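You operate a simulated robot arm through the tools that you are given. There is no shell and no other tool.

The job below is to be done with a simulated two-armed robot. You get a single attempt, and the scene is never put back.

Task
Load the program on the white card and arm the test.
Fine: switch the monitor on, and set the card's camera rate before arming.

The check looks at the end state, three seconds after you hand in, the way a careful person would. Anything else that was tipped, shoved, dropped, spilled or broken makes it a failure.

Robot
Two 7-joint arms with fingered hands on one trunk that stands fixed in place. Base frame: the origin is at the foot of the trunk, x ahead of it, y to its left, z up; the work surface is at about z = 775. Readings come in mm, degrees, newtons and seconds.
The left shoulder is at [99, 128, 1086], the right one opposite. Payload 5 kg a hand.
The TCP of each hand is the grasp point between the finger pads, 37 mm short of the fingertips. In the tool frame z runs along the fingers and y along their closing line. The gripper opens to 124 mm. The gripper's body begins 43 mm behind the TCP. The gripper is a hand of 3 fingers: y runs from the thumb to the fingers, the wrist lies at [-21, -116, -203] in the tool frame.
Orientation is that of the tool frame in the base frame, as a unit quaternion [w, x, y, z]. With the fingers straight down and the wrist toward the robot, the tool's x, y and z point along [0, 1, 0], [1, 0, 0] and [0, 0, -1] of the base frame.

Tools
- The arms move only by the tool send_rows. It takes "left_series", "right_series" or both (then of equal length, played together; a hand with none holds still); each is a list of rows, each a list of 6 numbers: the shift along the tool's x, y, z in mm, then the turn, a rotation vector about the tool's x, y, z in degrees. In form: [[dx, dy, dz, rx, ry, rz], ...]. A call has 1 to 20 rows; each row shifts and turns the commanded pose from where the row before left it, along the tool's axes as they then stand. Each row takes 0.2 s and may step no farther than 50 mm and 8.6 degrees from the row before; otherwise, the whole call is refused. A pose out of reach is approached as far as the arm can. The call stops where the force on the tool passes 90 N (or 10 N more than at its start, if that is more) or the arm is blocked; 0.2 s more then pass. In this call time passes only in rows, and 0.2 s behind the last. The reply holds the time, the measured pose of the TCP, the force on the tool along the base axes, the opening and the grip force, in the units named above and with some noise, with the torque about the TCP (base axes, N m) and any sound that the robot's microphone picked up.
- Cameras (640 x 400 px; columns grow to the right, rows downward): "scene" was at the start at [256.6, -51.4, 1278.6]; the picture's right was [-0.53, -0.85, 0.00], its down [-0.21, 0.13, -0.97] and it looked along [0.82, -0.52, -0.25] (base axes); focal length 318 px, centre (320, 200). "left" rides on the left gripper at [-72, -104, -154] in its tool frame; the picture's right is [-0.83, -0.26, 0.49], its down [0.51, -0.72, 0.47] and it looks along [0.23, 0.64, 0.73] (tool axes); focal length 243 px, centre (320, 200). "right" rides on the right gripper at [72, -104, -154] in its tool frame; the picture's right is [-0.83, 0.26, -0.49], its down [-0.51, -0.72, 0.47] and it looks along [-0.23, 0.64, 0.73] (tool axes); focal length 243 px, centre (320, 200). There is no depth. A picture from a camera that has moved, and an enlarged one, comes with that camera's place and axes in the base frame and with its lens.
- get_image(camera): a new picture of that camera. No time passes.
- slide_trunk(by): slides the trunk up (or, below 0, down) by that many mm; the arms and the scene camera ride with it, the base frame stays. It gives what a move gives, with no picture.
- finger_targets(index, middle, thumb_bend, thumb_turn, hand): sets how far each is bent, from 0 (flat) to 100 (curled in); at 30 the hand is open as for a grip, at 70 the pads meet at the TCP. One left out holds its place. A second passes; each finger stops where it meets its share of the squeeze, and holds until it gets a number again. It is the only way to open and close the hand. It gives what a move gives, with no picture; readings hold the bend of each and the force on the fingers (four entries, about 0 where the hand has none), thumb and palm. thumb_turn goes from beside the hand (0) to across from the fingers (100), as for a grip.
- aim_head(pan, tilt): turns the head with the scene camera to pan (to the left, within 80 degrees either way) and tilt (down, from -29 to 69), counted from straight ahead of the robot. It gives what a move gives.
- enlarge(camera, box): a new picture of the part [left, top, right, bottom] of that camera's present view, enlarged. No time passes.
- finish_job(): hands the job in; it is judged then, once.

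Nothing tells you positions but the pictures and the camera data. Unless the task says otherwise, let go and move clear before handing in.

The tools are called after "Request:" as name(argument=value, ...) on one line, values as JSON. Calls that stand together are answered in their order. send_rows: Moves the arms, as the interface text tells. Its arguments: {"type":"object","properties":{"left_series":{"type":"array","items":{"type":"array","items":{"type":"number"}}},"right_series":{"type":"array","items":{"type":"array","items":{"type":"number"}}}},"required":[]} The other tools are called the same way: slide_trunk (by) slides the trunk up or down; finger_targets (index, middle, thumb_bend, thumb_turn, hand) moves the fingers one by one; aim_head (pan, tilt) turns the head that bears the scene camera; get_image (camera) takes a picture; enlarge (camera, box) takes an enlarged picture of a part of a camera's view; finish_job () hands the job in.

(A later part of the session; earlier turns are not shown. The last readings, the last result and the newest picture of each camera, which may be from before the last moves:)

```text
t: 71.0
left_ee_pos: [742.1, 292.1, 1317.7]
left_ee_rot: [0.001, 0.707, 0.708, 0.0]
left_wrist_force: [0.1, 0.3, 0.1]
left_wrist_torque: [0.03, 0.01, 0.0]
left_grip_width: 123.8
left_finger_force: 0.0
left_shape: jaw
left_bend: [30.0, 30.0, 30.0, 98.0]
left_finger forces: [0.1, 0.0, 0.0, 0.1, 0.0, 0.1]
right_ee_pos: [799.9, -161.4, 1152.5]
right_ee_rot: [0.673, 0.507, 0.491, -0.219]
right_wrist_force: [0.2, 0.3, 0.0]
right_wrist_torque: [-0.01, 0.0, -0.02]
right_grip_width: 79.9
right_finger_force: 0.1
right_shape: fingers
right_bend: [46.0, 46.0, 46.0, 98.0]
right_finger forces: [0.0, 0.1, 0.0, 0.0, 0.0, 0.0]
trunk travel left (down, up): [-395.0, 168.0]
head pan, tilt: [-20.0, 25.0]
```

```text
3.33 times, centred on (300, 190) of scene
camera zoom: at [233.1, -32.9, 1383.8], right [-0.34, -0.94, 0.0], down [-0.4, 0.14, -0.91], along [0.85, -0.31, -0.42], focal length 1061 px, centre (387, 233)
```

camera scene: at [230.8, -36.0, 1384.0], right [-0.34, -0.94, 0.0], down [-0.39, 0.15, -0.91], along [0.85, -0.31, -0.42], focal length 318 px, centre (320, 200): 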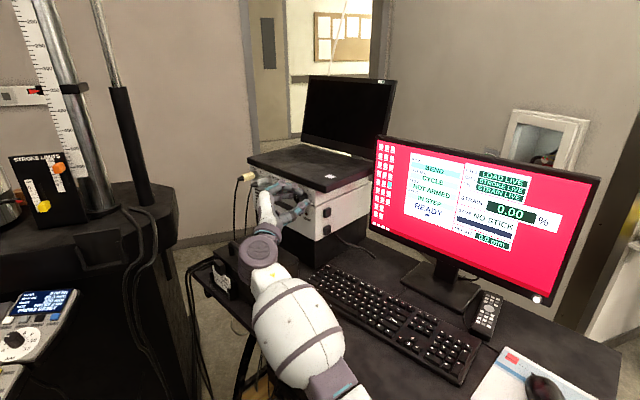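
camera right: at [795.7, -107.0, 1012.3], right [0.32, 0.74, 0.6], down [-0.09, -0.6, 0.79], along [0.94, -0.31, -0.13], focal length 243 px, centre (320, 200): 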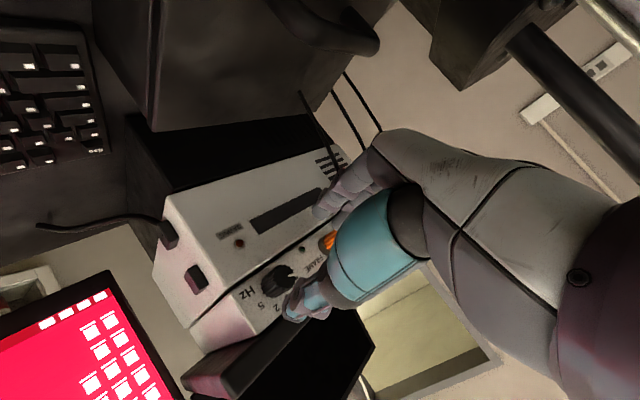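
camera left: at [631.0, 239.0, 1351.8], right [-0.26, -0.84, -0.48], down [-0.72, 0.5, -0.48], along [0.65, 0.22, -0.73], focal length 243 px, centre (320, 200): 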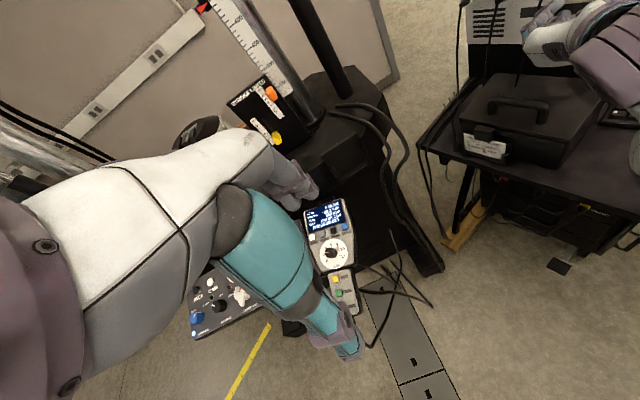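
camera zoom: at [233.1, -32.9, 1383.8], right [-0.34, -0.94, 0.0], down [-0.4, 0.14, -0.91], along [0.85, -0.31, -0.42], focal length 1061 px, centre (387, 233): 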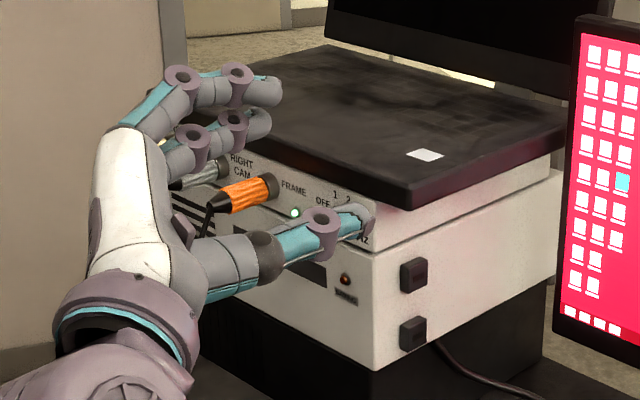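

Next I roll and pitch the hand to point down, and shape it with only the index extended and the thumb swung aside.

Request:
send_rows(right_series=[[0, 0, 0, 0, 0, 7.5], [0, 0, 0, 0, 0, 7.5], [0, 0, 0, 0, 0, 7.5], [0, 0, 0, 0, 0, 7.5], [0, 0, 0, 0, 0, 7.5], [0, 0, 0, 0, 0, 7.5], [0, 0, 0, 0, 0, 7.5], [0, 0, 0, 0, 0, 7.5], [0, 0, 0, 0, 0, 7.5], [0, 0, 0, 8.2, 0, 0], [0, 0, 0, 8.2, 0, 0], [0, 0, 0, 8.2, 0, 0], [0, 0, 0, 8.2, 0, 0], [0, 0, 0, 8.2, 0, 0], [0, 0, 0, 8.2, 0, 0], [0, 0, 0, 8.2, 0, 0], [0, 0, 0, 8.2, 0, 0], [0, 0, 0, 8.2, 0, 0]])

Request:
finger_targets(hand="right", index=45, middle=100, thumb_bend=30, thumb_turn=0)

Request:
get_image(camera="right")

Request:
aim_head(pan=-32, tilt=38)

Request:
get_image(camera="scene")

```text
t: 74.8
left_ee_pos: [743.1, 292.2, 1316.0]
left_ee_rot: [0.0, 0.707, 0.707, 0.0]
left_wrist_force: [1.0, 0.3, -1.0]
left_wrist_torque: [-0.02, 0.02, 0.03]
left_grip_width: 123.8
left_finger_force: 0.0
left_shape: jaw
left_bend: [30.0, 30.0, 30.0, 98.0]
left_finger forces: [0.1, 0.0, 0.0, 0.1, 0.1, 0.1]
right_ee_pos: [799.9, -159.6, 1150.5]
right_ee_rot: [0.127, 0.965, 0.217, 0.076]
right_wrist_force: [0.0, 0.7, 0.7]
right_wrist_torque: [0.01, 0.01, -0.03]
right_grip_width: 79.7
right_finger_force: 0.0
right_shape: fingers
right_bend: [46.0, 46.0, 46.0, 98.0]
right_finger forces: [0.0, 0.1, 0.0, 0.1, 0.1, 0.0]
trunk travel left (down, up): [-395.0, 168.0]
head pan, tilt: [-20.0, 25.0]
```

```text
t: 75.8
left_ee_pos: [742.9, 291.7, 1318.1]
left_ee_rot: [0.0, 0.707, 0.707, 0.0]
left_wrist_force: [0.0, 0.6, 0.9]
left_wrist_torque: [0.04, 0.03, 0.03]
left_grip_width: 123.8
left_finger_force: 0.1
left_shape: jaw
left_bend: [30.0, 30.0, 30.0, 98.0]
left_finger forces: [0.1, 0.0, 0.1, 0.0, 0.0, 0.0]
right_ee_pos: [799.7, -160.6, 1150.2]
right_ee_rot: [0.128, 0.965, 0.217, 0.077]
right_wrist_force: [0.1, 0.3, -0.3]
right_wrist_torque: [-0.04, 0.03, -0.02]
right_grip_width: 168.9
right_finger_force: 0.0
right_shape: fingers
right_bend: [45.0, 100.0, 30.0, 0.0]
right_finger forces: [0.0, 0.0, 0.0, 0.0, 0.0, 0.1]
trunk travel left (down, up): [-395.0, 168.0]
head pan, tilt: [-20.0, 25.0]
```

```text
taken
camera right: at [791.9, -6.3, 1274.7], right [-0.74, -0.49, 0.47], down [-0.64, 0.31, -0.7], along [0.2, -0.82, -0.54], focal length 243 px, centre (320, 200)
```

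right: 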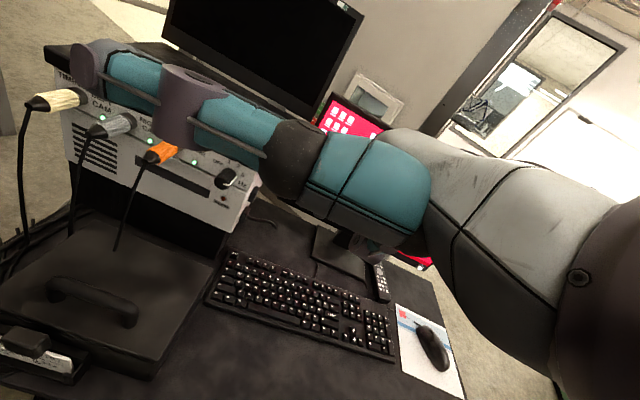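

```text
t: 76.6
left_ee_pos: [742.4, 293.0, 1316.4]
left_ee_rot: [0.0, 0.706, 0.708, 0.0]
left_wrist_force: [-0.3, -0.3, -1.1]
left_wrist_torque: [0.01, 0.01, 0.0]
left_grip_width: 123.6
left_finger_force: 0.1
left_shape: jaw
left_bend: [30.0, 30.0, 30.0, 98.0]
left_finger forces: [0.0, 0.0, 0.0, 0.0, 0.1, 0.0]
right_ee_pos: [799.5, -160.3, 1151.5]
right_ee_rot: [0.129, 0.965, 0.216, 0.077]
right_wrist_force: [-1.0, -0.1, -0.1]
right_wrist_torque: [-0.01, -0.01, 0.01]
right_grip_width: 169.1
right_finger_force: 0.1
right_shape: fingers
right_bend: [45.0, 100.0, 30.0, 0.0]
right_finger forces: [0.1, 0.0, 0.0, 0.0, 0.0, 0.0]
trunk travel left (down, up): [-395.0, 168.0]
head pan, tilt: [-32.0, 38.0]
```

```text
taken
camera scene: at [221.1, -47.3, 1363.2], right [-0.53, -0.85, 0.0], down [-0.52, 0.33, -0.79], along [0.67, -0.42, -0.62], focal length 318 px, centre (320, 200)
```

scene: 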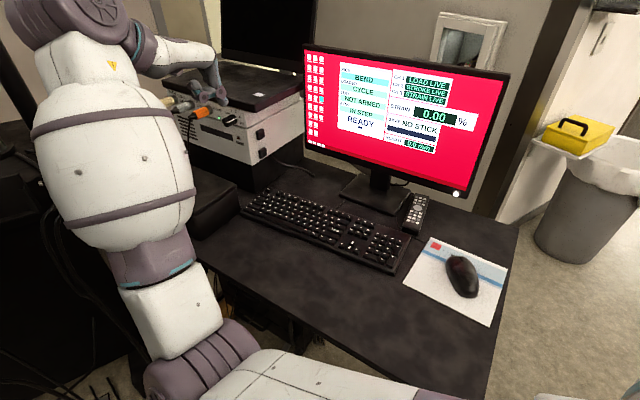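

Request:
enlarge(camera="scene", box=[300, 205, 420, 280])

Request:
enlarge(camera="right", box=[280, 270, 400, 370])

Request:
enlarge(camera="scene", box=[190, 90, 290, 160])

```text
5.33 times, centred on (360, 242) of scene
camera zoom: at [221.1, -47.3, 1363.2], right [-0.53, -0.85, 0.0], down [-0.52, 0.33, -0.79], along [0.67, -0.42, -0.62], focal length 1697 px, centre (107, -27)
```

zoom: 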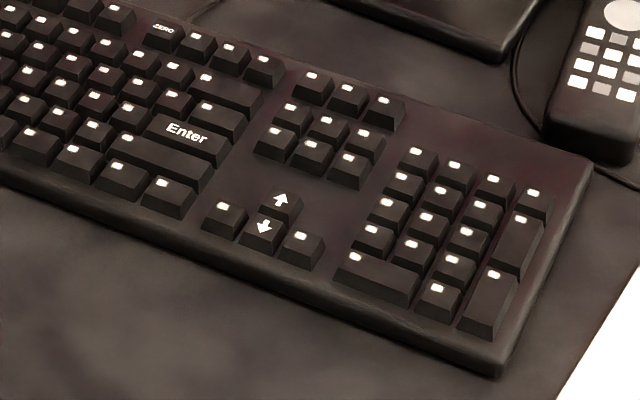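

```text
4.00 times, centred on (340, 320) of right
camera zoom: at [791.9, -6.3, 1274.7], right [-0.74, -0.49, 0.47], down [-0.64, 0.31, -0.7], along [0.2, -0.82, -0.54], focal length 970 px, centre (240, -280)
```

zoom: 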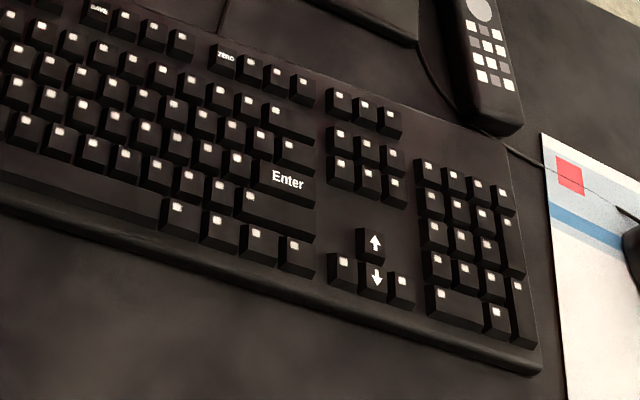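

```text
5.71 times, centred on (240, 125) of scene
camera zoom: at [221.1, -47.3, 1363.2], right [-0.53, -0.85, 0.0], down [-0.52, 0.33, -0.79], along [0.67, -0.42, -0.62], focal length 1818 px, centre (777, 629)
```

zoom: 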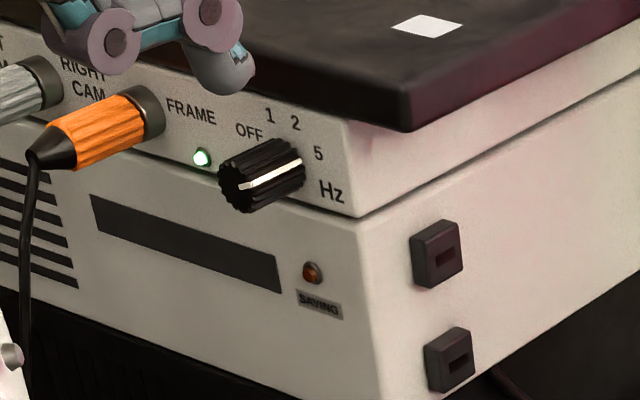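

The dial clearly reads 5. The keys triangulate to ↓ (642, -396, 793), ↑ (653, -412, 793) and Enter (712, -400, 793). I'll raise the trunk a little and move the fingertip above ↓.

Request:
slide_trunk(by=80)

Request:
send_rows(right_series=[[-23.9, -1.5, 29.95, 0, 0, 0], [-23.9, -1.5, 29.95, 0, 0, 0], [-23.9, -1.5, 29.95, 0, 0, 0], [-23.9, -1.5, 29.95, 0, 0, 0], [-23.9, -1.5, 29.95, 0, 0, 0], [-23.9, -1.5, 29.95, 0, 0, 0], [-23.9, -1.5, 29.95, 0, 0, 0], [-23.9, -1.5, 29.95, 0, 0, 0], [-23.9, -1.5, 29.95, 0, 0, 0], [-23.9, -1.5, 29.95, 0, 0, 0]])

Request:
get_image(camera="right")

Request:
get_image(camera="scene")

```text
t: 77.8
left_ee_pos: [743.3, 293.1, 1394.5]
left_ee_rot: [0.0, 0.707, 0.707, 0.0]
left_wrist_force: [0.6, -1.6, -1.0]
left_wrist_torque: [0.01, 0.01, 0.02]
left_grip_width: 123.9
left_finger_force: 0.0
left_shape: jaw
left_bend: [30.0, 30.0, 30.0, 98.0]
left_finger forces: [0.0, 0.0, 0.0, 0.0, 0.0, 0.0]
right_ee_pos: [800.4, -159.5, 1228.7]
right_ee_rot: [0.127, 0.965, 0.216, 0.076]
right_wrist_force: [-0.5, -0.7, 0.3]
right_wrist_torque: [-0.02, 0.02, 0.02]
right_grip_width: 169.2
right_finger_force: 0.1
right_shape: fingers
right_bend: [45.0, 100.0, 30.0, 0.0]
right_finger forces: [0.1, 0.0, 0.0, 0.0, 0.0, 0.0]
trunk travel left (down, up): [-475.0, 88.0]
head pan, tilt: [-32.0, 38.0]
```

```text
t: 80.0
left_ee_pos: [742.8, 292.0, 1396.8]
left_ee_rot: [0.0, 0.707, 0.707, 0.0]
left_wrist_force: [-0.4, -0.7, -0.1]
left_wrist_torque: [-0.02, -0.01, 0.03]
left_grip_width: 123.9
left_finger_force: 0.0
left_shape: jaw
left_bend: [30.0, 30.0, 30.0, 98.0]
left_finger forces: [0.1, 0.0, 0.0, 0.0, 0.0, 0.0]
right_ee_pos: [641.4, -317.0, 918.6]
right_ee_rot: [0.128, 0.965, 0.217, 0.078]
right_wrist_force: [-0.1, 0.3, -0.3]
right_wrist_torque: [0.0, -0.06, 0.0]
right_grip_width: 169.1
right_finger_force: 0.0
right_shape: fingers
right_bend: [45.0, 100.0, 30.0, 0.0]
right_finger forces: [0.0, 0.0, 0.1, 0.0, 0.0, 0.1]
trunk travel left (down, up): [-475.0, 88.0]
head pan, tilt: [-32.0, 38.0]
```

```text
taken
camera right: at [633.4, -161.5, 1043.7], right [-0.74, -0.49, 0.47], down [-0.64, 0.31, -0.7], along [0.2, -0.82, -0.54], focal length 243 px, centre (320, 200)
```

right: 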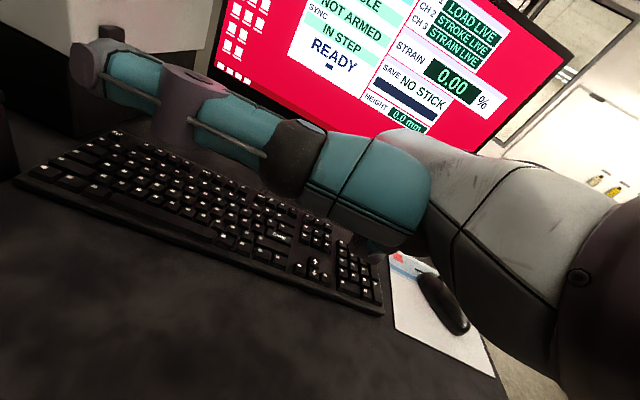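

```text
taken
camera scene: at [188.3, -47.8, 1455.4], right [-0.53, -0.85, 0.0], down [-0.52, 0.33, -0.79], along [0.67, -0.42, -0.62], focal length 318 px, centre (320, 200)
```

scene: 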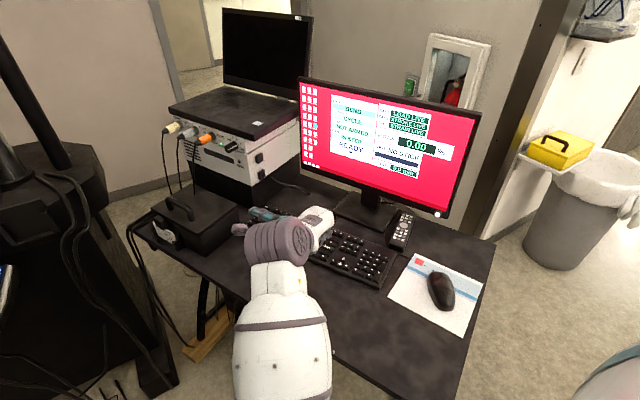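

Request:
enlarge(camera="right", box=[270, 190, 430, 310])

Request:
enlarge(camera="scene", box=[230, 190, 410, 310])

```text
3.33 times, centred on (350, 250) of right
camera zoom: at [633.4, -161.5, 1043.7], right [-0.74, -0.49, 0.47], down [-0.64, 0.31, -0.7], along [0.2, -0.82, -0.54], focal length 809 px, centre (220, 33)
```

zoom: 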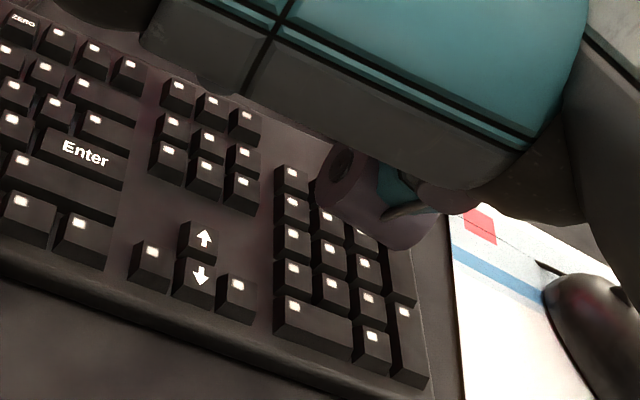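

```text
3.33 times, centred on (320, 250) of scene
camera zoom: at [188.3, -47.8, 1455.4], right [-0.53, -0.85, 0.0], down [-0.52, 0.33, -0.79], along [0.67, -0.42, -0.62], focal length 1061 px, centre (320, 33)
```

zoom: 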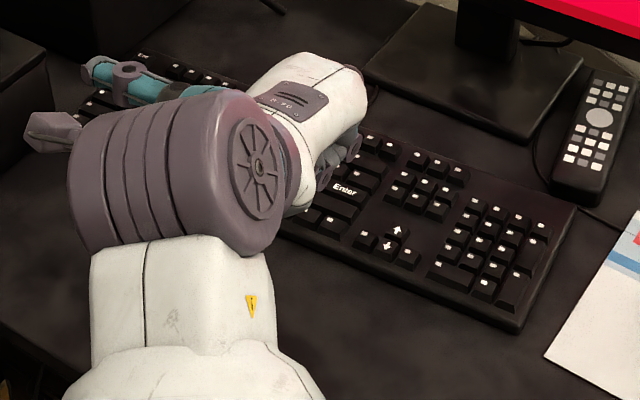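

Request:
send_rows(right_series=[[-23.9, -2.3, 30.5, 0, 0, 0], [-23.9, -2.3, 30.5, 0, 0, 0]])

Request:
enlarge(camera="right", box=[240, 170, 430, 310])

Request:
enlarge(camera="scene", box=[270, 190, 390, 290])

```text
t: 80.6
left_ee_pos: [741.9, 292.7, 1396.1]
left_ee_rot: [-0.001, 0.708, 0.707, 0.0]
left_wrist_force: [-0.9, -0.5, -0.1]
left_wrist_torque: [0.02, -0.02, -0.03]
left_grip_width: 123.8
left_finger_force: 0.1
left_shape: jaw
left_bend: [30.0, 30.0, 30.0, 98.0]
left_finger forces: [0.1, 0.0, 0.0, 0.0, 0.0, 0.0]
right_ee_pos: [607.8, -346.4, 856.5]
right_ee_rot: [0.128, 0.965, 0.217, 0.076]
right_wrist_force: [-0.1, 0.5, -0.2]
right_wrist_torque: [0.0, -0.03, 0.02]
right_grip_width: 169.2
right_finger_force: 0.0
right_shape: fingers
right_bend: [45.0, 100.0, 30.0, 0.0]
right_finger forces: [0.0, 0.0, 0.0, 0.0, 0.2, 0.0]
trunk travel left (down, up): [-475.0, 88.0]
head pan, tilt: [-32.0, 38.0]
```

```text
2.86 times, centred on (335, 240) of right
camera zoom: at [599.4, -192.5, 979.7], right [-0.74, -0.49, 0.47], down [-0.64, 0.31, -0.7], along [0.2, -0.82, -0.54], focal length 693 px, centre (277, 86)
```

zoom: 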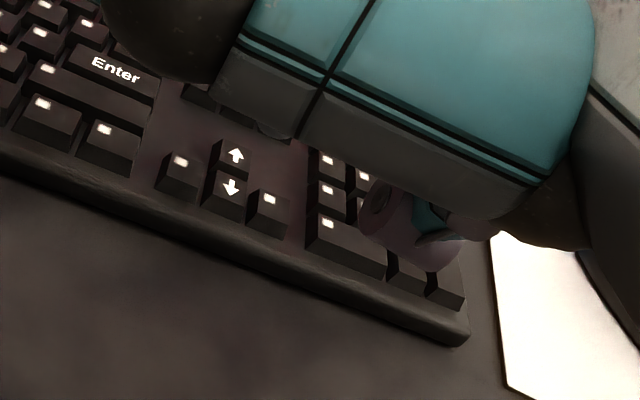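

```text
4.00 times, centred on (330, 240) of scene
camera zoom: at [188.3, -47.8, 1455.4], right [-0.53, -0.85, 0.0], down [-0.52, 0.33, -0.79], along [0.67, -0.42, -0.62], focal length 1273 px, centre (280, 40)
```

zoom: 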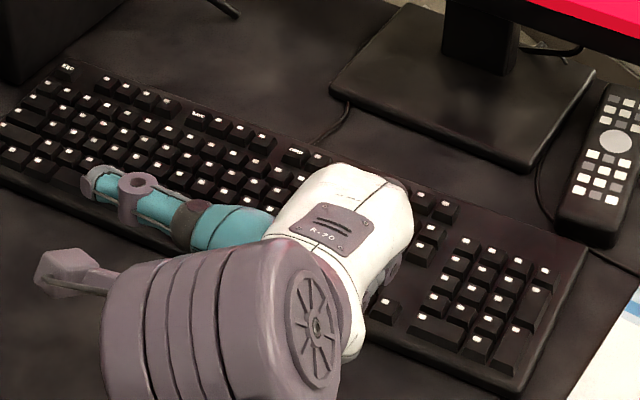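

The index tip just shows under the thumb base and projects onto ↓. I'll go down slowly.

Request:
send_rows(right_series=[[-0.9, -2.8, 9.6, 0, 0, 0], [-0.9, -2.8, 9.6, 0, 0, 0], [-0.7, -2.2, 7.6, 0, 0, 0]])

Request:
enlarge(camera="right", box=[240, 170, 430, 310])

```text
t: 81.4
left_ee_pos: [742.9, 292.1, 1396.9]
left_ee_rot: [0.0, 0.707, 0.707, 0.0]
left_wrist_force: [-0.5, -0.7, 0.0]
left_wrist_torque: [0.0, 0.02, 0.0]
left_grip_width: 123.7
left_finger_force: 0.1
left_shape: jaw
left_bend: [30.0, 30.0, 30.0, 98.0]
left_finger forces: [0.0, 0.0, 0.1, 0.1, 0.1, 0.1]
right_ee_pos: [608.0, -347.1, 825.6]
right_ee_rot: [0.129, 0.965, 0.216, 0.076]
right_wrist_force: [-0.2, 0.3, -0.2]
right_wrist_torque: [0.0, 0.02, 0.01]
right_grip_width: 169.2
right_finger_force: 0.2
right_shape: fingers
right_bend: [45.0, 100.0, 30.0, 0.0]
right_finger forces: [0.0, 0.0, 0.1, 0.0, 0.0, 0.0]
trunk travel left (down, up): [-475.0, 88.0]
head pan, tilt: [-32.0, 38.0]
```

```text
2.86 times, centred on (335, 240) of right
camera zoom: at [601.0, -192.1, 951.4], right [-0.74, -0.49, 0.47], down [-0.65, 0.31, -0.7], along [0.2, -0.82, -0.54], focal length 693 px, centre (277, 86)
```

zoom: 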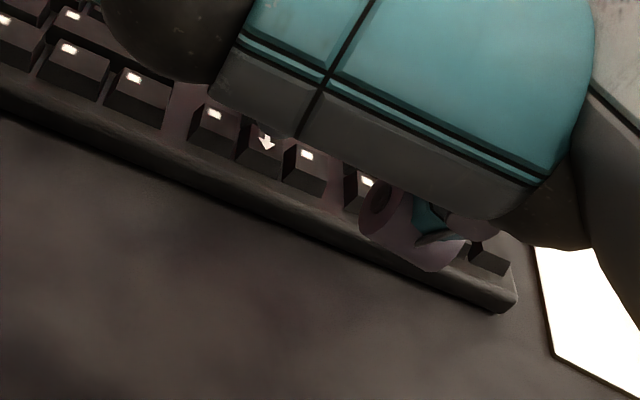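

Request:
send_rows(right_series=[[-0.3, -1.1, 3.8, 0, 0, 0], [-0.3, -0.8, 2.9, 0, 0, 0]])

Request:
enlarge(camera="scene", box=[300, 80, 480, 200])

```text
t: 82.0
left_ee_pos: [742.3, 292.5, 1396.3]
left_ee_rot: [0.0, 0.708, 0.706, 0.0]
left_wrist_force: [-1.4, -0.8, -0.2]
left_wrist_torque: [-0.04, 0.02, -0.01]
left_grip_width: 123.8
left_finger_force: 0.0
left_shape: jaw
left_bend: [30.0, 30.0, 30.0, 98.0]
left_finger forces: [0.0, 0.1, 0.1, 0.2, 0.1, 0.1]
right_ee_pos: [610.1, -347.3, 819.7]
right_ee_rot: [0.128, 0.965, 0.216, 0.077]
right_wrist_force: [0.5, 0.4, 1.4]
right_wrist_torque: [-0.04, 0.01, -0.02]
right_grip_width: 169.0
right_finger_force: 0.2
right_shape: fingers
right_bend: [45.0, 100.0, 30.0, 0.0]
right_finger forces: [0.6, 0.0, 0.0, 0.0, 0.0, 0.0]
trunk travel left (down, up): [-475.0, 88.0]
head pan, tilt: [-32.0, 38.0]
```

```text
3.33 times, centred on (390, 140) of scene
camera zoom: at [188.8, -47.3, 1455.3], right [-0.53, -0.85, 0.0], down [-0.52, 0.33, -0.79], along [0.67, -0.42, -0.62], focal length 1061 px, centre (87, 400)
```

zoom: 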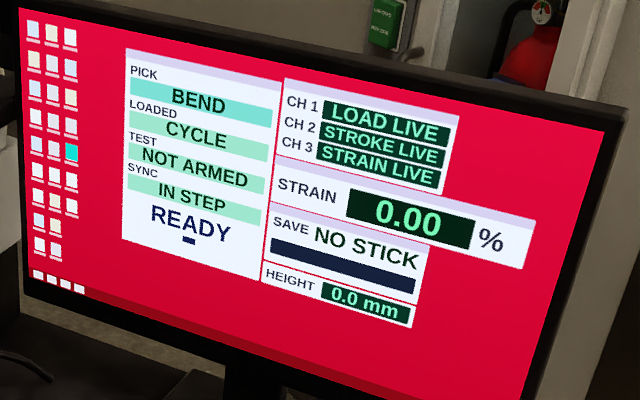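

Contact is just starting (0.6 N on the index), so I'll press a little further.

Request:
send_rows(right_series=[[-0.2, -0.6, 2, 0, 0, 0]])

Request:
enlarge(camera="scene", box=[300, 80, 480, 200])

Request:
enlarge(camera="right", box=[240, 170, 430, 310])

```text
t: 82.4
left_ee_pos: [742.4, 291.7, 1397.3]
left_ee_rot: [0.0, 0.708, 0.707, 0.001]
left_wrist_force: [0.2, -0.2, -0.3]
left_wrist_torque: [-0.03, -0.04, -0.04]
left_grip_width: 123.7
left_finger_force: 0.0
left_shape: jaw
left_bend: [30.0, 30.0, 30.0, 98.0]
left_finger forces: [0.0, 0.0, 0.0, 0.0, 0.1, 0.1]
right_ee_pos: [610.2, -347.2, 817.8]
right_ee_rot: [0.128, 0.965, 0.216, 0.077]
right_wrist_force: [-0.4, 0.0, 0.8]
right_wrist_torque: [-0.04, -0.03, -0.02]
right_grip_width: 169.5
right_finger_force: 0.3
right_shape: fingers
right_bend: [45.0, 100.0, 30.0, 0.0]
right_finger forces: [1.4, 0.0, 0.0, 0.1, 0.0, 0.0]
trunk travel left (down, up): [-475.0, 88.0]
head pan, tilt: [-32.0, 38.0]
heard: click
```

```text
3.33 times, centred on (390, 140) of scene
camera zoom: at [188.7, -47.2, 1455.4], right [-0.53, -0.85, 0.0], down [-0.52, 0.33, -0.79], along [0.67, -0.42, -0.62], focal length 1061 px, centre (87, 400)
```

zoom: 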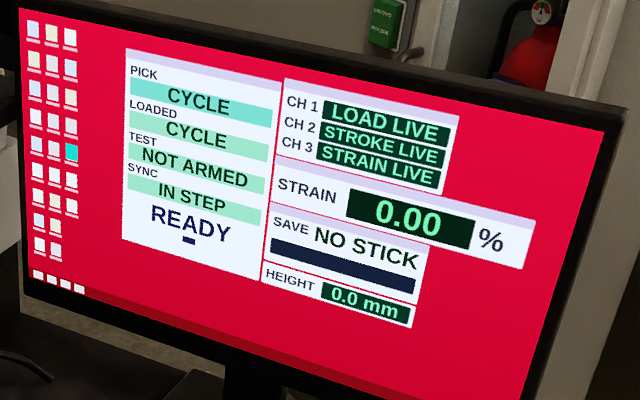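

```text
2.86 times, centred on (335, 240) of right
camera zoom: at [602.0, -192.1, 942.7], right [-0.74, -0.49, 0.47], down [-0.64, 0.31, -0.7], along [0.2, -0.82, -0.54], focal length 693 px, centre (277, 86)
```

zoom: 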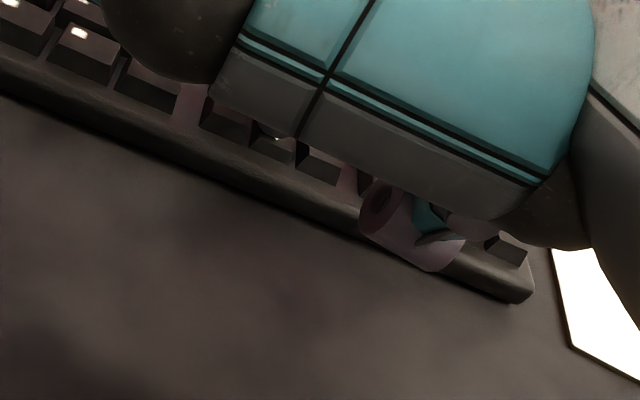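

The ↓ key works: PICK moved from BEND to CYCLE. I'll release and press again until TENSION shows.

Request:
send_rows(right_series=[[0.8, 2.4, -8.2, 0, 0, 0], [0, 0, 0, 0, 0, 0], [-0.8, -2.4, 8.2, 0, 0, 0]])

Request:
enlarge(camera="scene", box=[300, 80, 480, 200])

```text
t: 83.2
left_ee_pos: [741.1, 292.2, 1397.4]
left_ee_rot: [0.001, 0.707, 0.707, 0.001]
left_wrist_force: [-0.6, 0.1, 0.3]
left_wrist_torque: [-0.02, -0.02, 0.04]
left_grip_width: 123.8
left_finger_force: 0.1
left_shape: jaw
left_bend: [30.0, 30.0, 30.0, 98.0]
left_finger forces: [0.0, 0.0, 0.0, 0.0, 0.0, 0.1]
right_ee_pos: [610.7, -346.7, 818.1]
right_ee_rot: [0.128, 0.965, 0.217, 0.078]
right_wrist_force: [-0.1, 0.0, 1.5]
right_wrist_torque: [-0.07, -0.06, -0.02]
right_grip_width: 169.2
right_finger_force: 1.0
right_shape: fingers
right_bend: [45.0, 100.0, 30.0, 0.0]
right_finger forces: [1.6, 0.0, 0.0, 0.0, 0.0, 0.1]
trunk travel left (down, up): [-475.0, 88.0]
head pan, tilt: [-32.0, 38.0]
heard: click
```

```text
3.33 times, centred on (390, 140) of scene
camera zoom: at [188.6, -47.3, 1455.4], right [-0.53, -0.85, 0.0], down [-0.52, 0.33, -0.79], along [0.67, -0.42, -0.62], focal length 1061 px, centre (87, 400)
```

zoom: 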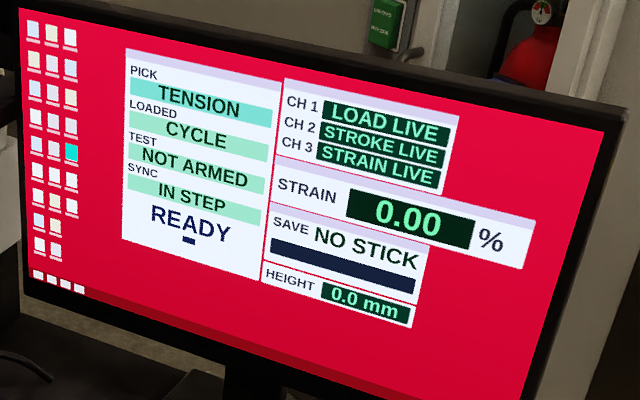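

PICK now shows TENSION. I'll lift, move over to Enter, and press once to load.

Request:
send_rows(right_series=[[1.4, 4.2, -14.3, 0, 0, 0], [1.4, 4.2, -14.3, 0, 0, 0], [30, 15.9, 7.6, 0, 0, 0], [30, 15.9, 7.6, 0, 0, 0], [-1, -2.8, 9.6, 0, 0, 0], [-0.7, -2, 7, 0, 0, 0]])

Request:
enlarge(camera="right", box=[240, 170, 430, 310])

Request:
enlarge(camera="scene", box=[300, 80, 480, 200])

```text
t: 84.6
left_ee_pos: [743.2, 293.0, 1397.1]
left_ee_rot: [0.0, 0.707, 0.707, 0.0]
left_wrist_force: [0.3, 0.0, -0.6]
left_wrist_torque: [-0.02, 0.02, 0.0]
left_grip_width: 123.6
left_finger_force: 0.1
left_shape: jaw
left_bend: [30.0, 30.0, 30.0, 98.0]
left_finger forces: [0.1, 0.0, 0.0, 0.0, 0.1, 0.0]
right_ee_pos: [679.0, -350.1, 831.5]
right_ee_rot: [0.127, 0.965, 0.216, 0.076]
right_wrist_force: [0.1, 0.4, -0.4]
right_wrist_torque: [0.03, 0.05, 0.01]
right_grip_width: 169.5
right_finger_force: 0.1
right_shape: fingers
right_bend: [45.0, 100.0, 30.0, 0.0]
right_finger forces: [0.1, 0.0, 0.1, 0.1, 0.0, 0.0]
trunk travel left (down, up): [-475.0, 88.0]
head pan, tilt: [-32.0, 38.0]
```

```text
2.86 times, centred on (335, 240) of right
camera zoom: at [671.5, -196.4, 954.9], right [-0.74, -0.49, 0.47], down [-0.65, 0.31, -0.7], along [0.2, -0.82, -0.54], focal length 693 px, centre (277, 86)
```

zoom: 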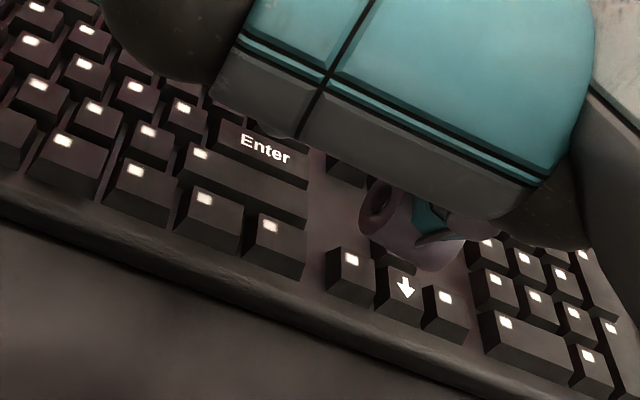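

```text
3.33 times, centred on (390, 140) of scene
camera zoom: at [189.5, -47.5, 1455.2], right [-0.53, -0.85, 0.0], down [-0.52, 0.33, -0.79], along [0.67, -0.42, -0.62], focal length 1061 px, centre (87, 400)
```

zoom: 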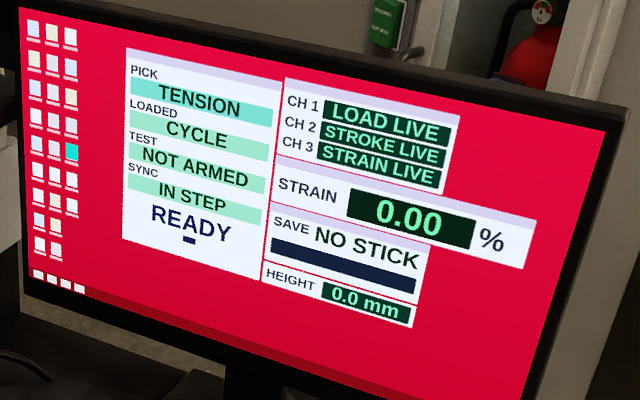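

Request:
send_rows(right_series=[[-0.4, -1.2, 4.2, 0, 0, 0], [-0.4, -1.2, 4.2, 0, 0, 0], [-0.2, -0.7, 2.5, 0, 0, 0], [-0.2, -0.6, 2, 0, 0, 0]])

Request:
enlarge(camera="scene", box=[300, 80, 480, 200])

```text
t: 85.6
left_ee_pos: [743.0, 293.0, 1396.5]
left_ee_rot: [0.0, 0.707, 0.707, 0.001]
left_wrist_force: [0.1, 0.1, 0.3]
left_wrist_torque: [-0.02, 0.02, 0.0]
left_grip_width: 123.9
left_finger_force: 0.1
left_shape: jaw
left_bend: [30.0, 30.0, 30.0, 98.0]
left_finger forces: [0.1, 0.1, 0.1, 0.0, 0.0, 0.0]
right_ee_pos: [679.5, -351.5, 816.9]
right_ee_rot: [0.129, 0.965, 0.217, 0.078]
right_wrist_force: [0.0, 0.8, 2.9]
right_wrist_torque: [-0.09, -0.07, -0.03]
right_grip_width: 169.5
right_finger_force: 0.9
right_shape: fingers
right_bend: [45.0, 100.0, 30.0, 0.0]
right_finger forces: [2.1, 0.1, 0.0, 0.0, 0.0, 0.0]
trunk travel left (down, up): [-475.0, 88.0]
head pan, tilt: [-32.0, 38.0]
heard: click
```

```text
3.33 times, centred on (390, 140) of scene
camera zoom: at [188.5, -47.3, 1455.4], right [-0.53, -0.85, 0.0], down [-0.52, 0.33, -0.79], along [0.67, -0.42, -0.62], focal length 1061 px, centre (87, 400)
```

zoom: 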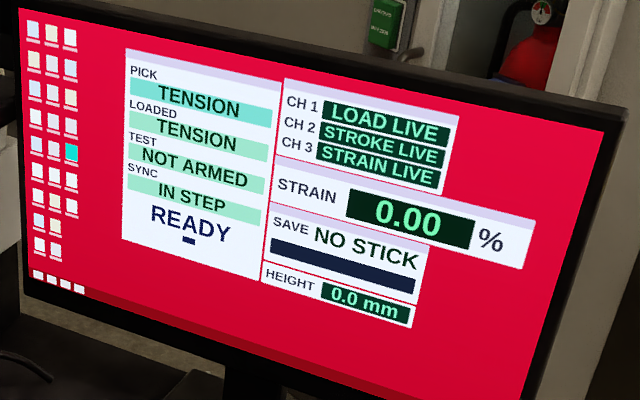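

TENSION is loaded and SYNC shows IN STEP. I'll release Enter and press it again to see whether that arms the test.

Request:
send_rows(right_series=[[0.8, 2.6, -9, 0, 0, 0], [0, 0, 0, 0, 0, 0], [-0.8, -2.6, 9, 0, 0, 0]])

Request:
enlarge(camera="scene", box=[300, 80, 480, 200])

```text
t: 86.4
left_ee_pos: [743.1, 292.8, 1396.6]
left_ee_rot: [0.0, 0.707, 0.707, 0.0]
left_wrist_force: [0.5, 0.8, -0.9]
left_wrist_torque: [0.0, -0.01, 0.04]
left_grip_width: 123.9
left_finger_force: 0.1
left_shape: jaw
left_bend: [30.0, 30.0, 30.0, 98.0]
left_finger forces: [0.0, 0.0, 0.0, 0.0, 0.0, 0.0]
right_ee_pos: [678.9, -350.3, 816.3]
right_ee_rot: [0.128, 0.965, 0.217, 0.078]
right_wrist_force: [1.0, -0.5, 2.0]
right_wrist_torque: [-0.11, -0.06, -0.03]
right_grip_width: 169.6
right_finger_force: 1.0
right_shape: fingers
right_bend: [45.0, 100.0, 30.0, 0.0]
right_finger forces: [1.8, 0.0, 0.0, 0.0, 0.1, 0.1]
trunk travel left (down, up): [-475.0, 88.0]
head pan, tilt: [-32.0, 38.0]
heard: click
```

```text
3.33 times, centred on (390, 140) of scene
camera zoom: at [188.6, -47.2, 1455.4], right [-0.53, -0.85, 0.0], down [-0.52, 0.33, -0.79], along [0.67, -0.42, -0.62], focal length 1061 px, centre (87, 400)
```

zoom: 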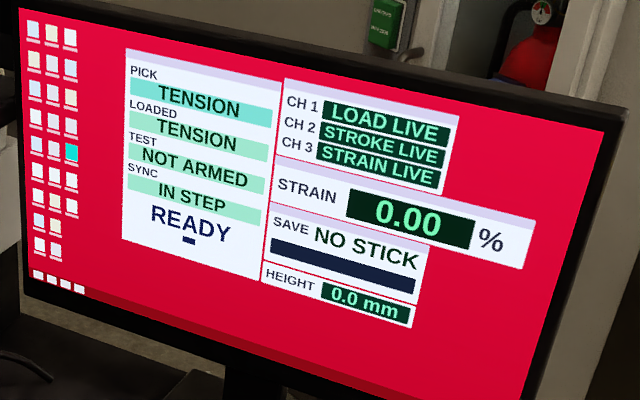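

Enter loads but doesn't arm. I'll lift the hand clear and check the frame's pendant display.

Request:
send_rows(right_series=[[2, 8, -28, 0, 0, 0], [2, 8, -28, 0, 0, 0], [2, 8, -28, 0, 0, 0]])

Request:
aim_head(pan=18, tilt=38)

Request:
get_image(camera="scene")

Request:
get_image(camera="left")

```text
t: 87.2
left_ee_pos: [742.7, 293.1, 1397.7]
left_ee_rot: [0.0, 0.707, 0.707, 0.0]
left_wrist_force: [-0.4, -0.1, -1.4]
left_wrist_torque: [0.02, 0.0, -0.01]
left_grip_width: 123.7
left_finger_force: 0.0
left_shape: jaw
left_bend: [30.0, 30.0, 30.0, 98.0]
left_finger forces: [0.0, 0.0, 0.0, 0.0, 0.1, 0.0]
right_ee_pos: [676.1, -351.5, 904.6]
right_ee_rot: [0.128, 0.965, 0.217, 0.077]
right_wrist_force: [0.7, 0.1, 0.3]
right_wrist_torque: [0.0, -0.01, 0.01]
right_grip_width: 169.3
right_finger_force: 0.0
right_shape: fingers
right_bend: [45.0, 100.0, 30.0, 0.0]
right_finger forces: [0.0, 0.0, 0.0, 0.1, 0.1, 0.0]
trunk travel left (down, up): [-475.0, 88.0]
head pan, tilt: [-32.0, 38.0]
```

```text
t: 88.3
left_ee_pos: [741.9, 292.3, 1396.2]
left_ee_rot: [0.0, 0.707, 0.708, 0.0]
left_wrist_force: [0.8, 0.2, 1.5]
left_wrist_torque: [-0.03, -0.04, -0.01]
left_grip_width: 123.8
left_finger_force: 0.1
left_shape: jaw
left_bend: [30.0, 30.0, 30.0, 98.0]
left_finger forces: [0.0, 0.1, 0.0, 0.1, 0.0, 0.0]
right_ee_pos: [676.4, -352.5, 903.8]
right_ee_rot: [0.129, 0.965, 0.216, 0.077]
right_wrist_force: [-0.6, 0.1, -0.2]
right_wrist_torque: [-0.03, 0.02, 0.03]
right_grip_width: 169.1
right_finger_force: 0.1
right_shape: fingers
right_bend: [45.0, 100.0, 30.0, 0.0]
right_finger forces: [0.0, 0.2, 0.0, 0.0, 0.0, 0.1]
trunk travel left (down, up): [-475.0, 88.0]
head pan, tilt: [18.0, 38.0]
```

```text
taken
camera scene: at [197.7, 25.0, 1455.3], right [0.31, -0.95, 0.0], down [-0.59, -0.19, -0.79], along [0.75, 0.24, -0.62], focal length 318 px, centre (320, 200)
```

scene: 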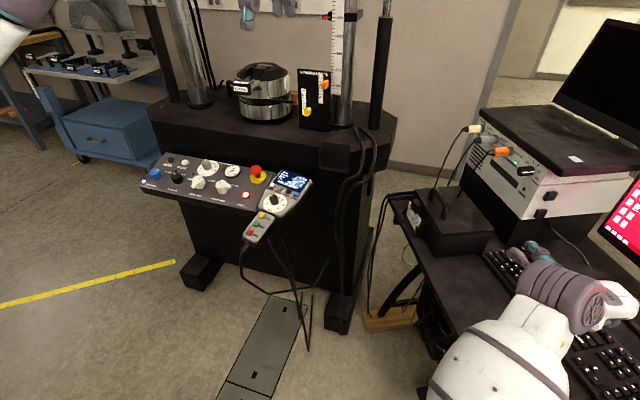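

```text
taken
camera left: at [639.0, 221.0, 1550.6], right [-0.26, -0.83, -0.49], down [-0.72, 0.51, -0.47], along [0.64, 0.23, -0.73], focal length 243 px, centre (320, 200)
```

left: 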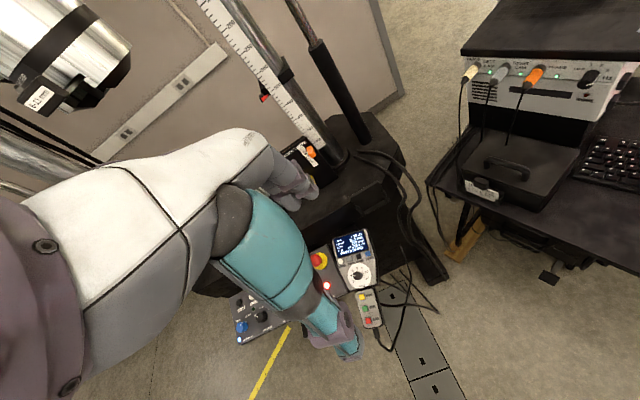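

Request:
enlarge(camera="scene", box=[220, 155, 330, 250])

Request:
enlarge(camera="left", box=[300, 220, 400, 340])

Request:
enlarge(camera="left", box=[440, 40, 640, 200])

Request:
enlarge(camera="scene", box=[395, 180, 475, 240])

```text
4.21 times, centred on (275, 202) of scene
camera zoom: at [197.7, 25.0, 1455.3], right [0.31, -0.95, 0.0], down [-0.59, -0.19, -0.79], along [0.75, 0.24, -0.62], focal length 1340 px, centre (510, 190)
```

zoom: 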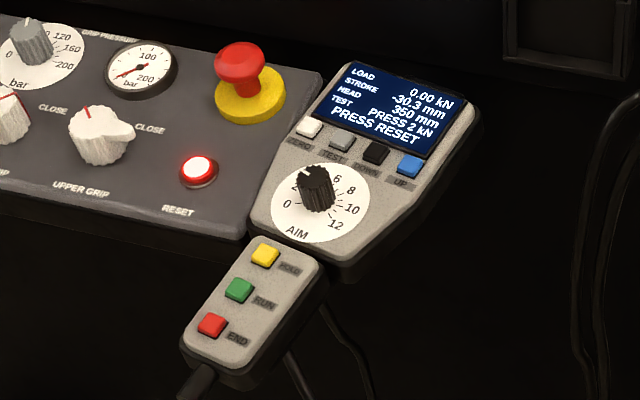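

```text
3.33 times, centred on (350, 280) of left
camera zoom: at [639.0, 221.0, 1550.6], right [-0.26, -0.83, -0.49], down [-0.72, 0.51, -0.47], along [0.64, 0.23, -0.73], focal length 809 px, centre (220, -67)
```

zoom: 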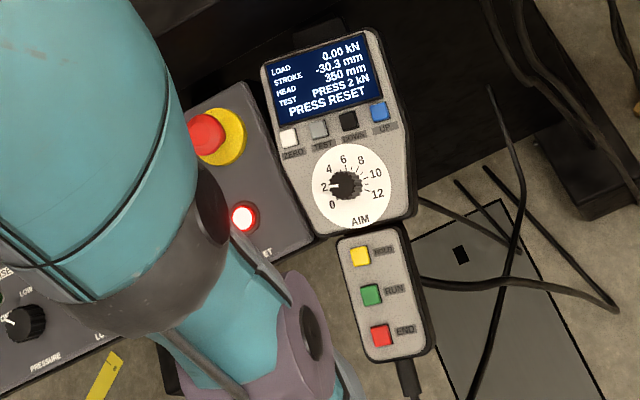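

```text
2.50 times, centred on (540, 120) of left
camera zoom: at [639.0, 221.0, 1550.6], right [-0.26, -0.83, -0.49], down [-0.72, 0.51, -0.47], along [0.64, 0.23, -0.73], focal length 606 px, centre (-230, 400)
```

zoom: 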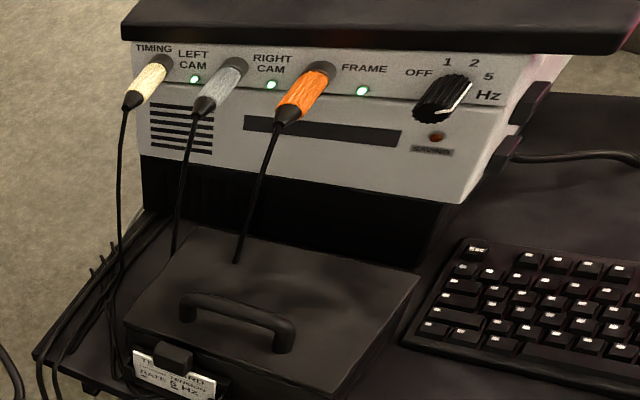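

```text
6.67 times, centred on (435, 210) of scene
camera zoom: at [197.7, 25.0, 1455.3], right [0.31, -0.95, 0.0], down [-0.59, -0.19, -0.79], along [0.75, 0.24, -0.62], focal length 2121 px, centre (-447, 133)
```

zoom: 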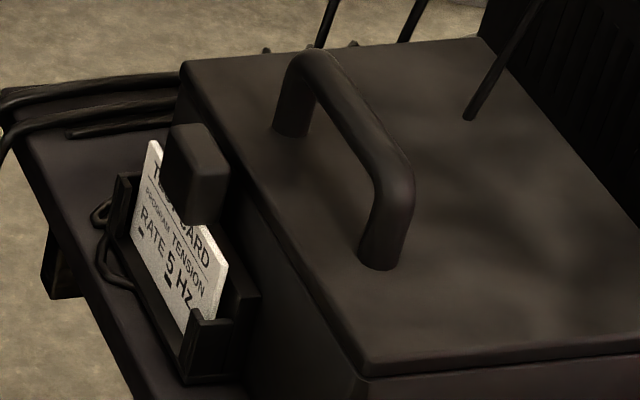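

Request:
aim_head(pan=-35, tilt=32)

Request:
get_image(camera="scene")

Request:
get_image(camera="right")

```text
t: 89.6
left_ee_pos: [742.0, 291.8, 1395.7]
left_ee_rot: [0.0, 0.707, 0.707, 0.0]
left_wrist_force: [0.6, 0.0, -0.1]
left_wrist_torque: [-0.02, -0.04, -0.02]
left_grip_width: 123.7
left_finger_force: 0.0
left_shape: jaw
left_bend: [30.0, 30.0, 30.0, 98.0]
left_finger forces: [0.0, 0.0, 0.1, 0.1, 0.0, 0.0]
right_ee_pos: [675.8, -351.0, 902.3]
right_ee_rot: [0.128, 0.965, 0.217, 0.077]
right_wrist_force: [-0.5, -0.3, 1.4]
right_wrist_torque: [0.06, -0.01, 0.01]
right_grip_width: 169.3
right_finger_force: 0.0
right_shape: fingers
right_bend: [45.0, 100.0, 30.0, 0.0]
right_finger forces: [0.0, 0.0, 0.1, 0.0, 0.0, 0.1]
trunk travel left (down, up): [-475.0, 88.0]
head pan, tilt: [-35.0, 32.0]
```

```text
taken
camera scene: at [189.0, -52.9, 1464.5], right [-0.57, -0.82, 0.0], down [-0.43, 0.3, -0.85], along [0.69, -0.49, -0.53], focal length 318 px, centre (320, 200)
```

scene: 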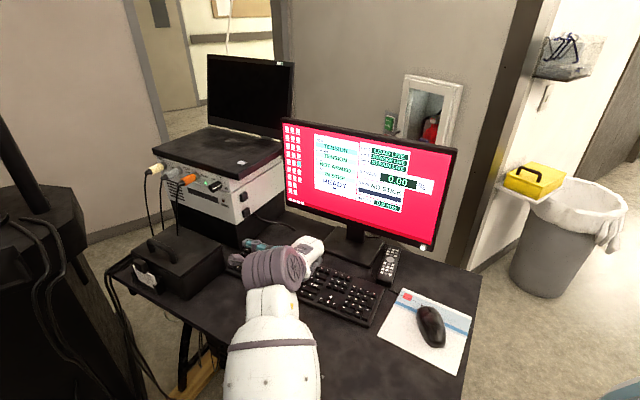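

```text
taken
camera right: at [668.7, -197.2, 1027.5], right [-0.74, -0.49, 0.47], down [-0.64, 0.31, -0.7], along [0.2, -0.82, -0.54], focal length 243 px, centre (320, 200)
```

right: 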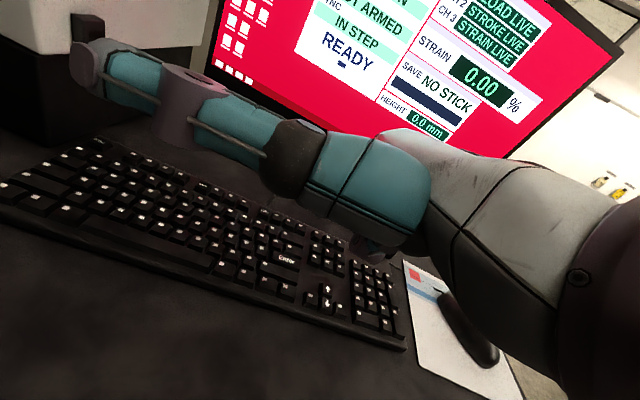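

Still NOT ARMED. Before going to the frame, I'll try holding Enter longer, since that is harmless.

Request:
send_rows(right_series=[[-2, -8, 28, 0, 0, 0], [-2, -8, 28, 0, 0, 0], [-1, -3.7, 13, 0, 0, 0], [-0.6, -2.4, 8.2, 0, 0, 0], [-0.4, -1.2, 4.2, 0, 0, 0], [-0.4, -1.2, 4.2, 0, 0, 0], [-0.15, -0.6, 2, 0, 0, 0]])

Request:
send_rows(right_series=[[0, 0, 0, 0, 0, 0], [0, 0, 0, 0, 0, 0], [0, 0, 0, 0, 0, 0], [0, 0, 0, 0, 0, 0], [0, 0, 0, 0, 0, 0], [0, 0, 0, 0, 0, 0], [0, 0, 0, 0, 0, 0], [0, 0, 0, 0, 0, 0], [0, 0, 0, 0, 0, 0], [0, 0, 0, 0, 0, 0], [0, 0, 0, 0, 0, 0], [0, 0, 0, 0, 0, 0], [0, 0, 0, 0, 0, 0], [0, 0, 0, 0, 0, 0], [0, 0, 0, 0, 0, 0]])

Request:
enlarge(camera="scene", box=[280, 115, 460, 235])

Request:
enlarge(camera="right", box=[240, 170, 430, 310])

```text
t: 91.2
left_ee_pos: [741.5, 292.5, 1396.8]
left_ee_rot: [0.0, 0.707, 0.707, 0.0]
left_wrist_force: [-0.7, 0.5, 0.4]
left_wrist_torque: [-0.01, -0.01, 0.02]
left_grip_width: 123.5
left_finger_force: 0.2
left_shape: jaw
left_bend: [30.0, 30.0, 30.0, 98.0]
left_finger forces: [0.0, 0.0, 0.0, 0.0, 0.0, 0.0]
right_ee_pos: [679.6, -351.0, 814.3]
right_ee_rot: [0.129, 0.965, 0.216, 0.078]
right_wrist_force: [-0.8, 1.3, 6.9]
right_wrist_torque: [-0.29, -0.23, 0.04]
right_grip_width: 169.8
right_finger_force: 3.2
right_shape: fingers
right_bend: [44.0, 100.0, 30.0, 0.0]
right_finger forces: [6.8, 0.0, 0.0, 0.0, 0.0, 0.1]
trunk travel left (down, up): [-475.0, 88.0]
head pan, tilt: [-35.0, 32.0]
heard: click
```

```text
t: 94.4
left_ee_pos: [742.8, 294.0, 1396.6]
left_ee_rot: [0.0, 0.707, 0.707, 0.0]
left_wrist_force: [0.3, 0.0, -0.1]
left_wrist_torque: [-0.01, 0.0, -0.01]
left_grip_width: 123.8
left_finger_force: 0.0
left_shape: jaw
left_bend: [30.0, 30.0, 30.0, 98.0]
left_finger forces: [0.0, 0.0, 0.0, 0.0, 0.0, 0.0]
right_ee_pos: [677.4, -350.9, 813.3]
right_ee_rot: [0.128, 0.965, 0.217, 0.077]
right_wrist_force: [0.4, 1.8, 8.2]
right_wrist_torque: [-0.35, -0.3, 0.06]
right_grip_width: 169.7
right_finger_force: 3.7
right_shape: fingers
right_bend: [44.0, 100.0, 30.0, 0.0]
right_finger forces: [8.5, 0.0, 0.0, 0.1, 0.0, 0.0]
trunk travel left (down, up): [-475.0, 88.0]
head pan, tilt: [-35.0, 32.0]
```

```text
3.33 times, centred on (370, 175) of scene
camera zoom: at [188.0, -52.2, 1464.7], right [-0.57, -0.82, 0.0], down [-0.43, 0.3, -0.85], along [0.69, -0.49, -0.53], focal length 1061 px, centre (153, 283)
```

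zoom: 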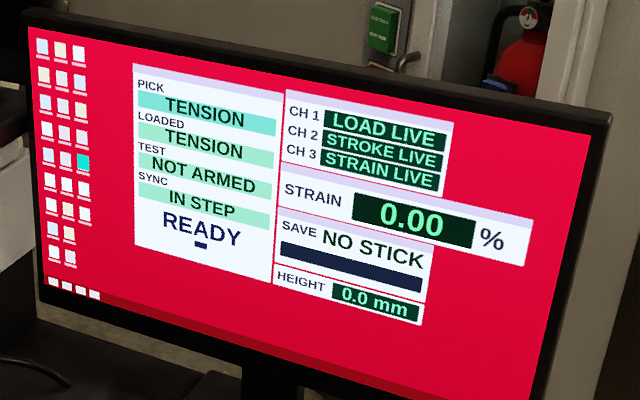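

```text
2.86 times, centred on (335, 240) of right
camera zoom: at [670.4, -196.4, 938.3], right [-0.74, -0.49, 0.47], down [-0.64, 0.31, -0.7], along [0.2, -0.82, -0.54], focal length 693 px, centre (277, 86)
```

zoom: 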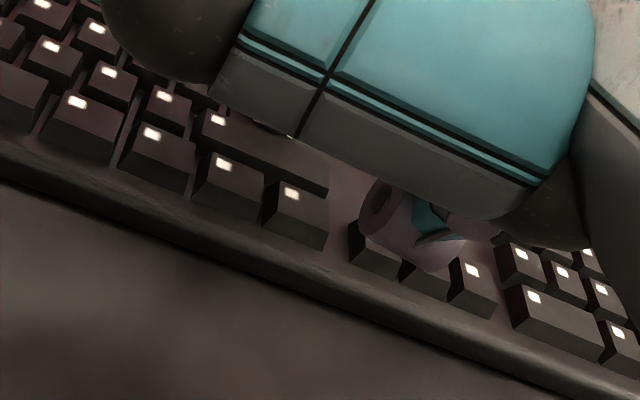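

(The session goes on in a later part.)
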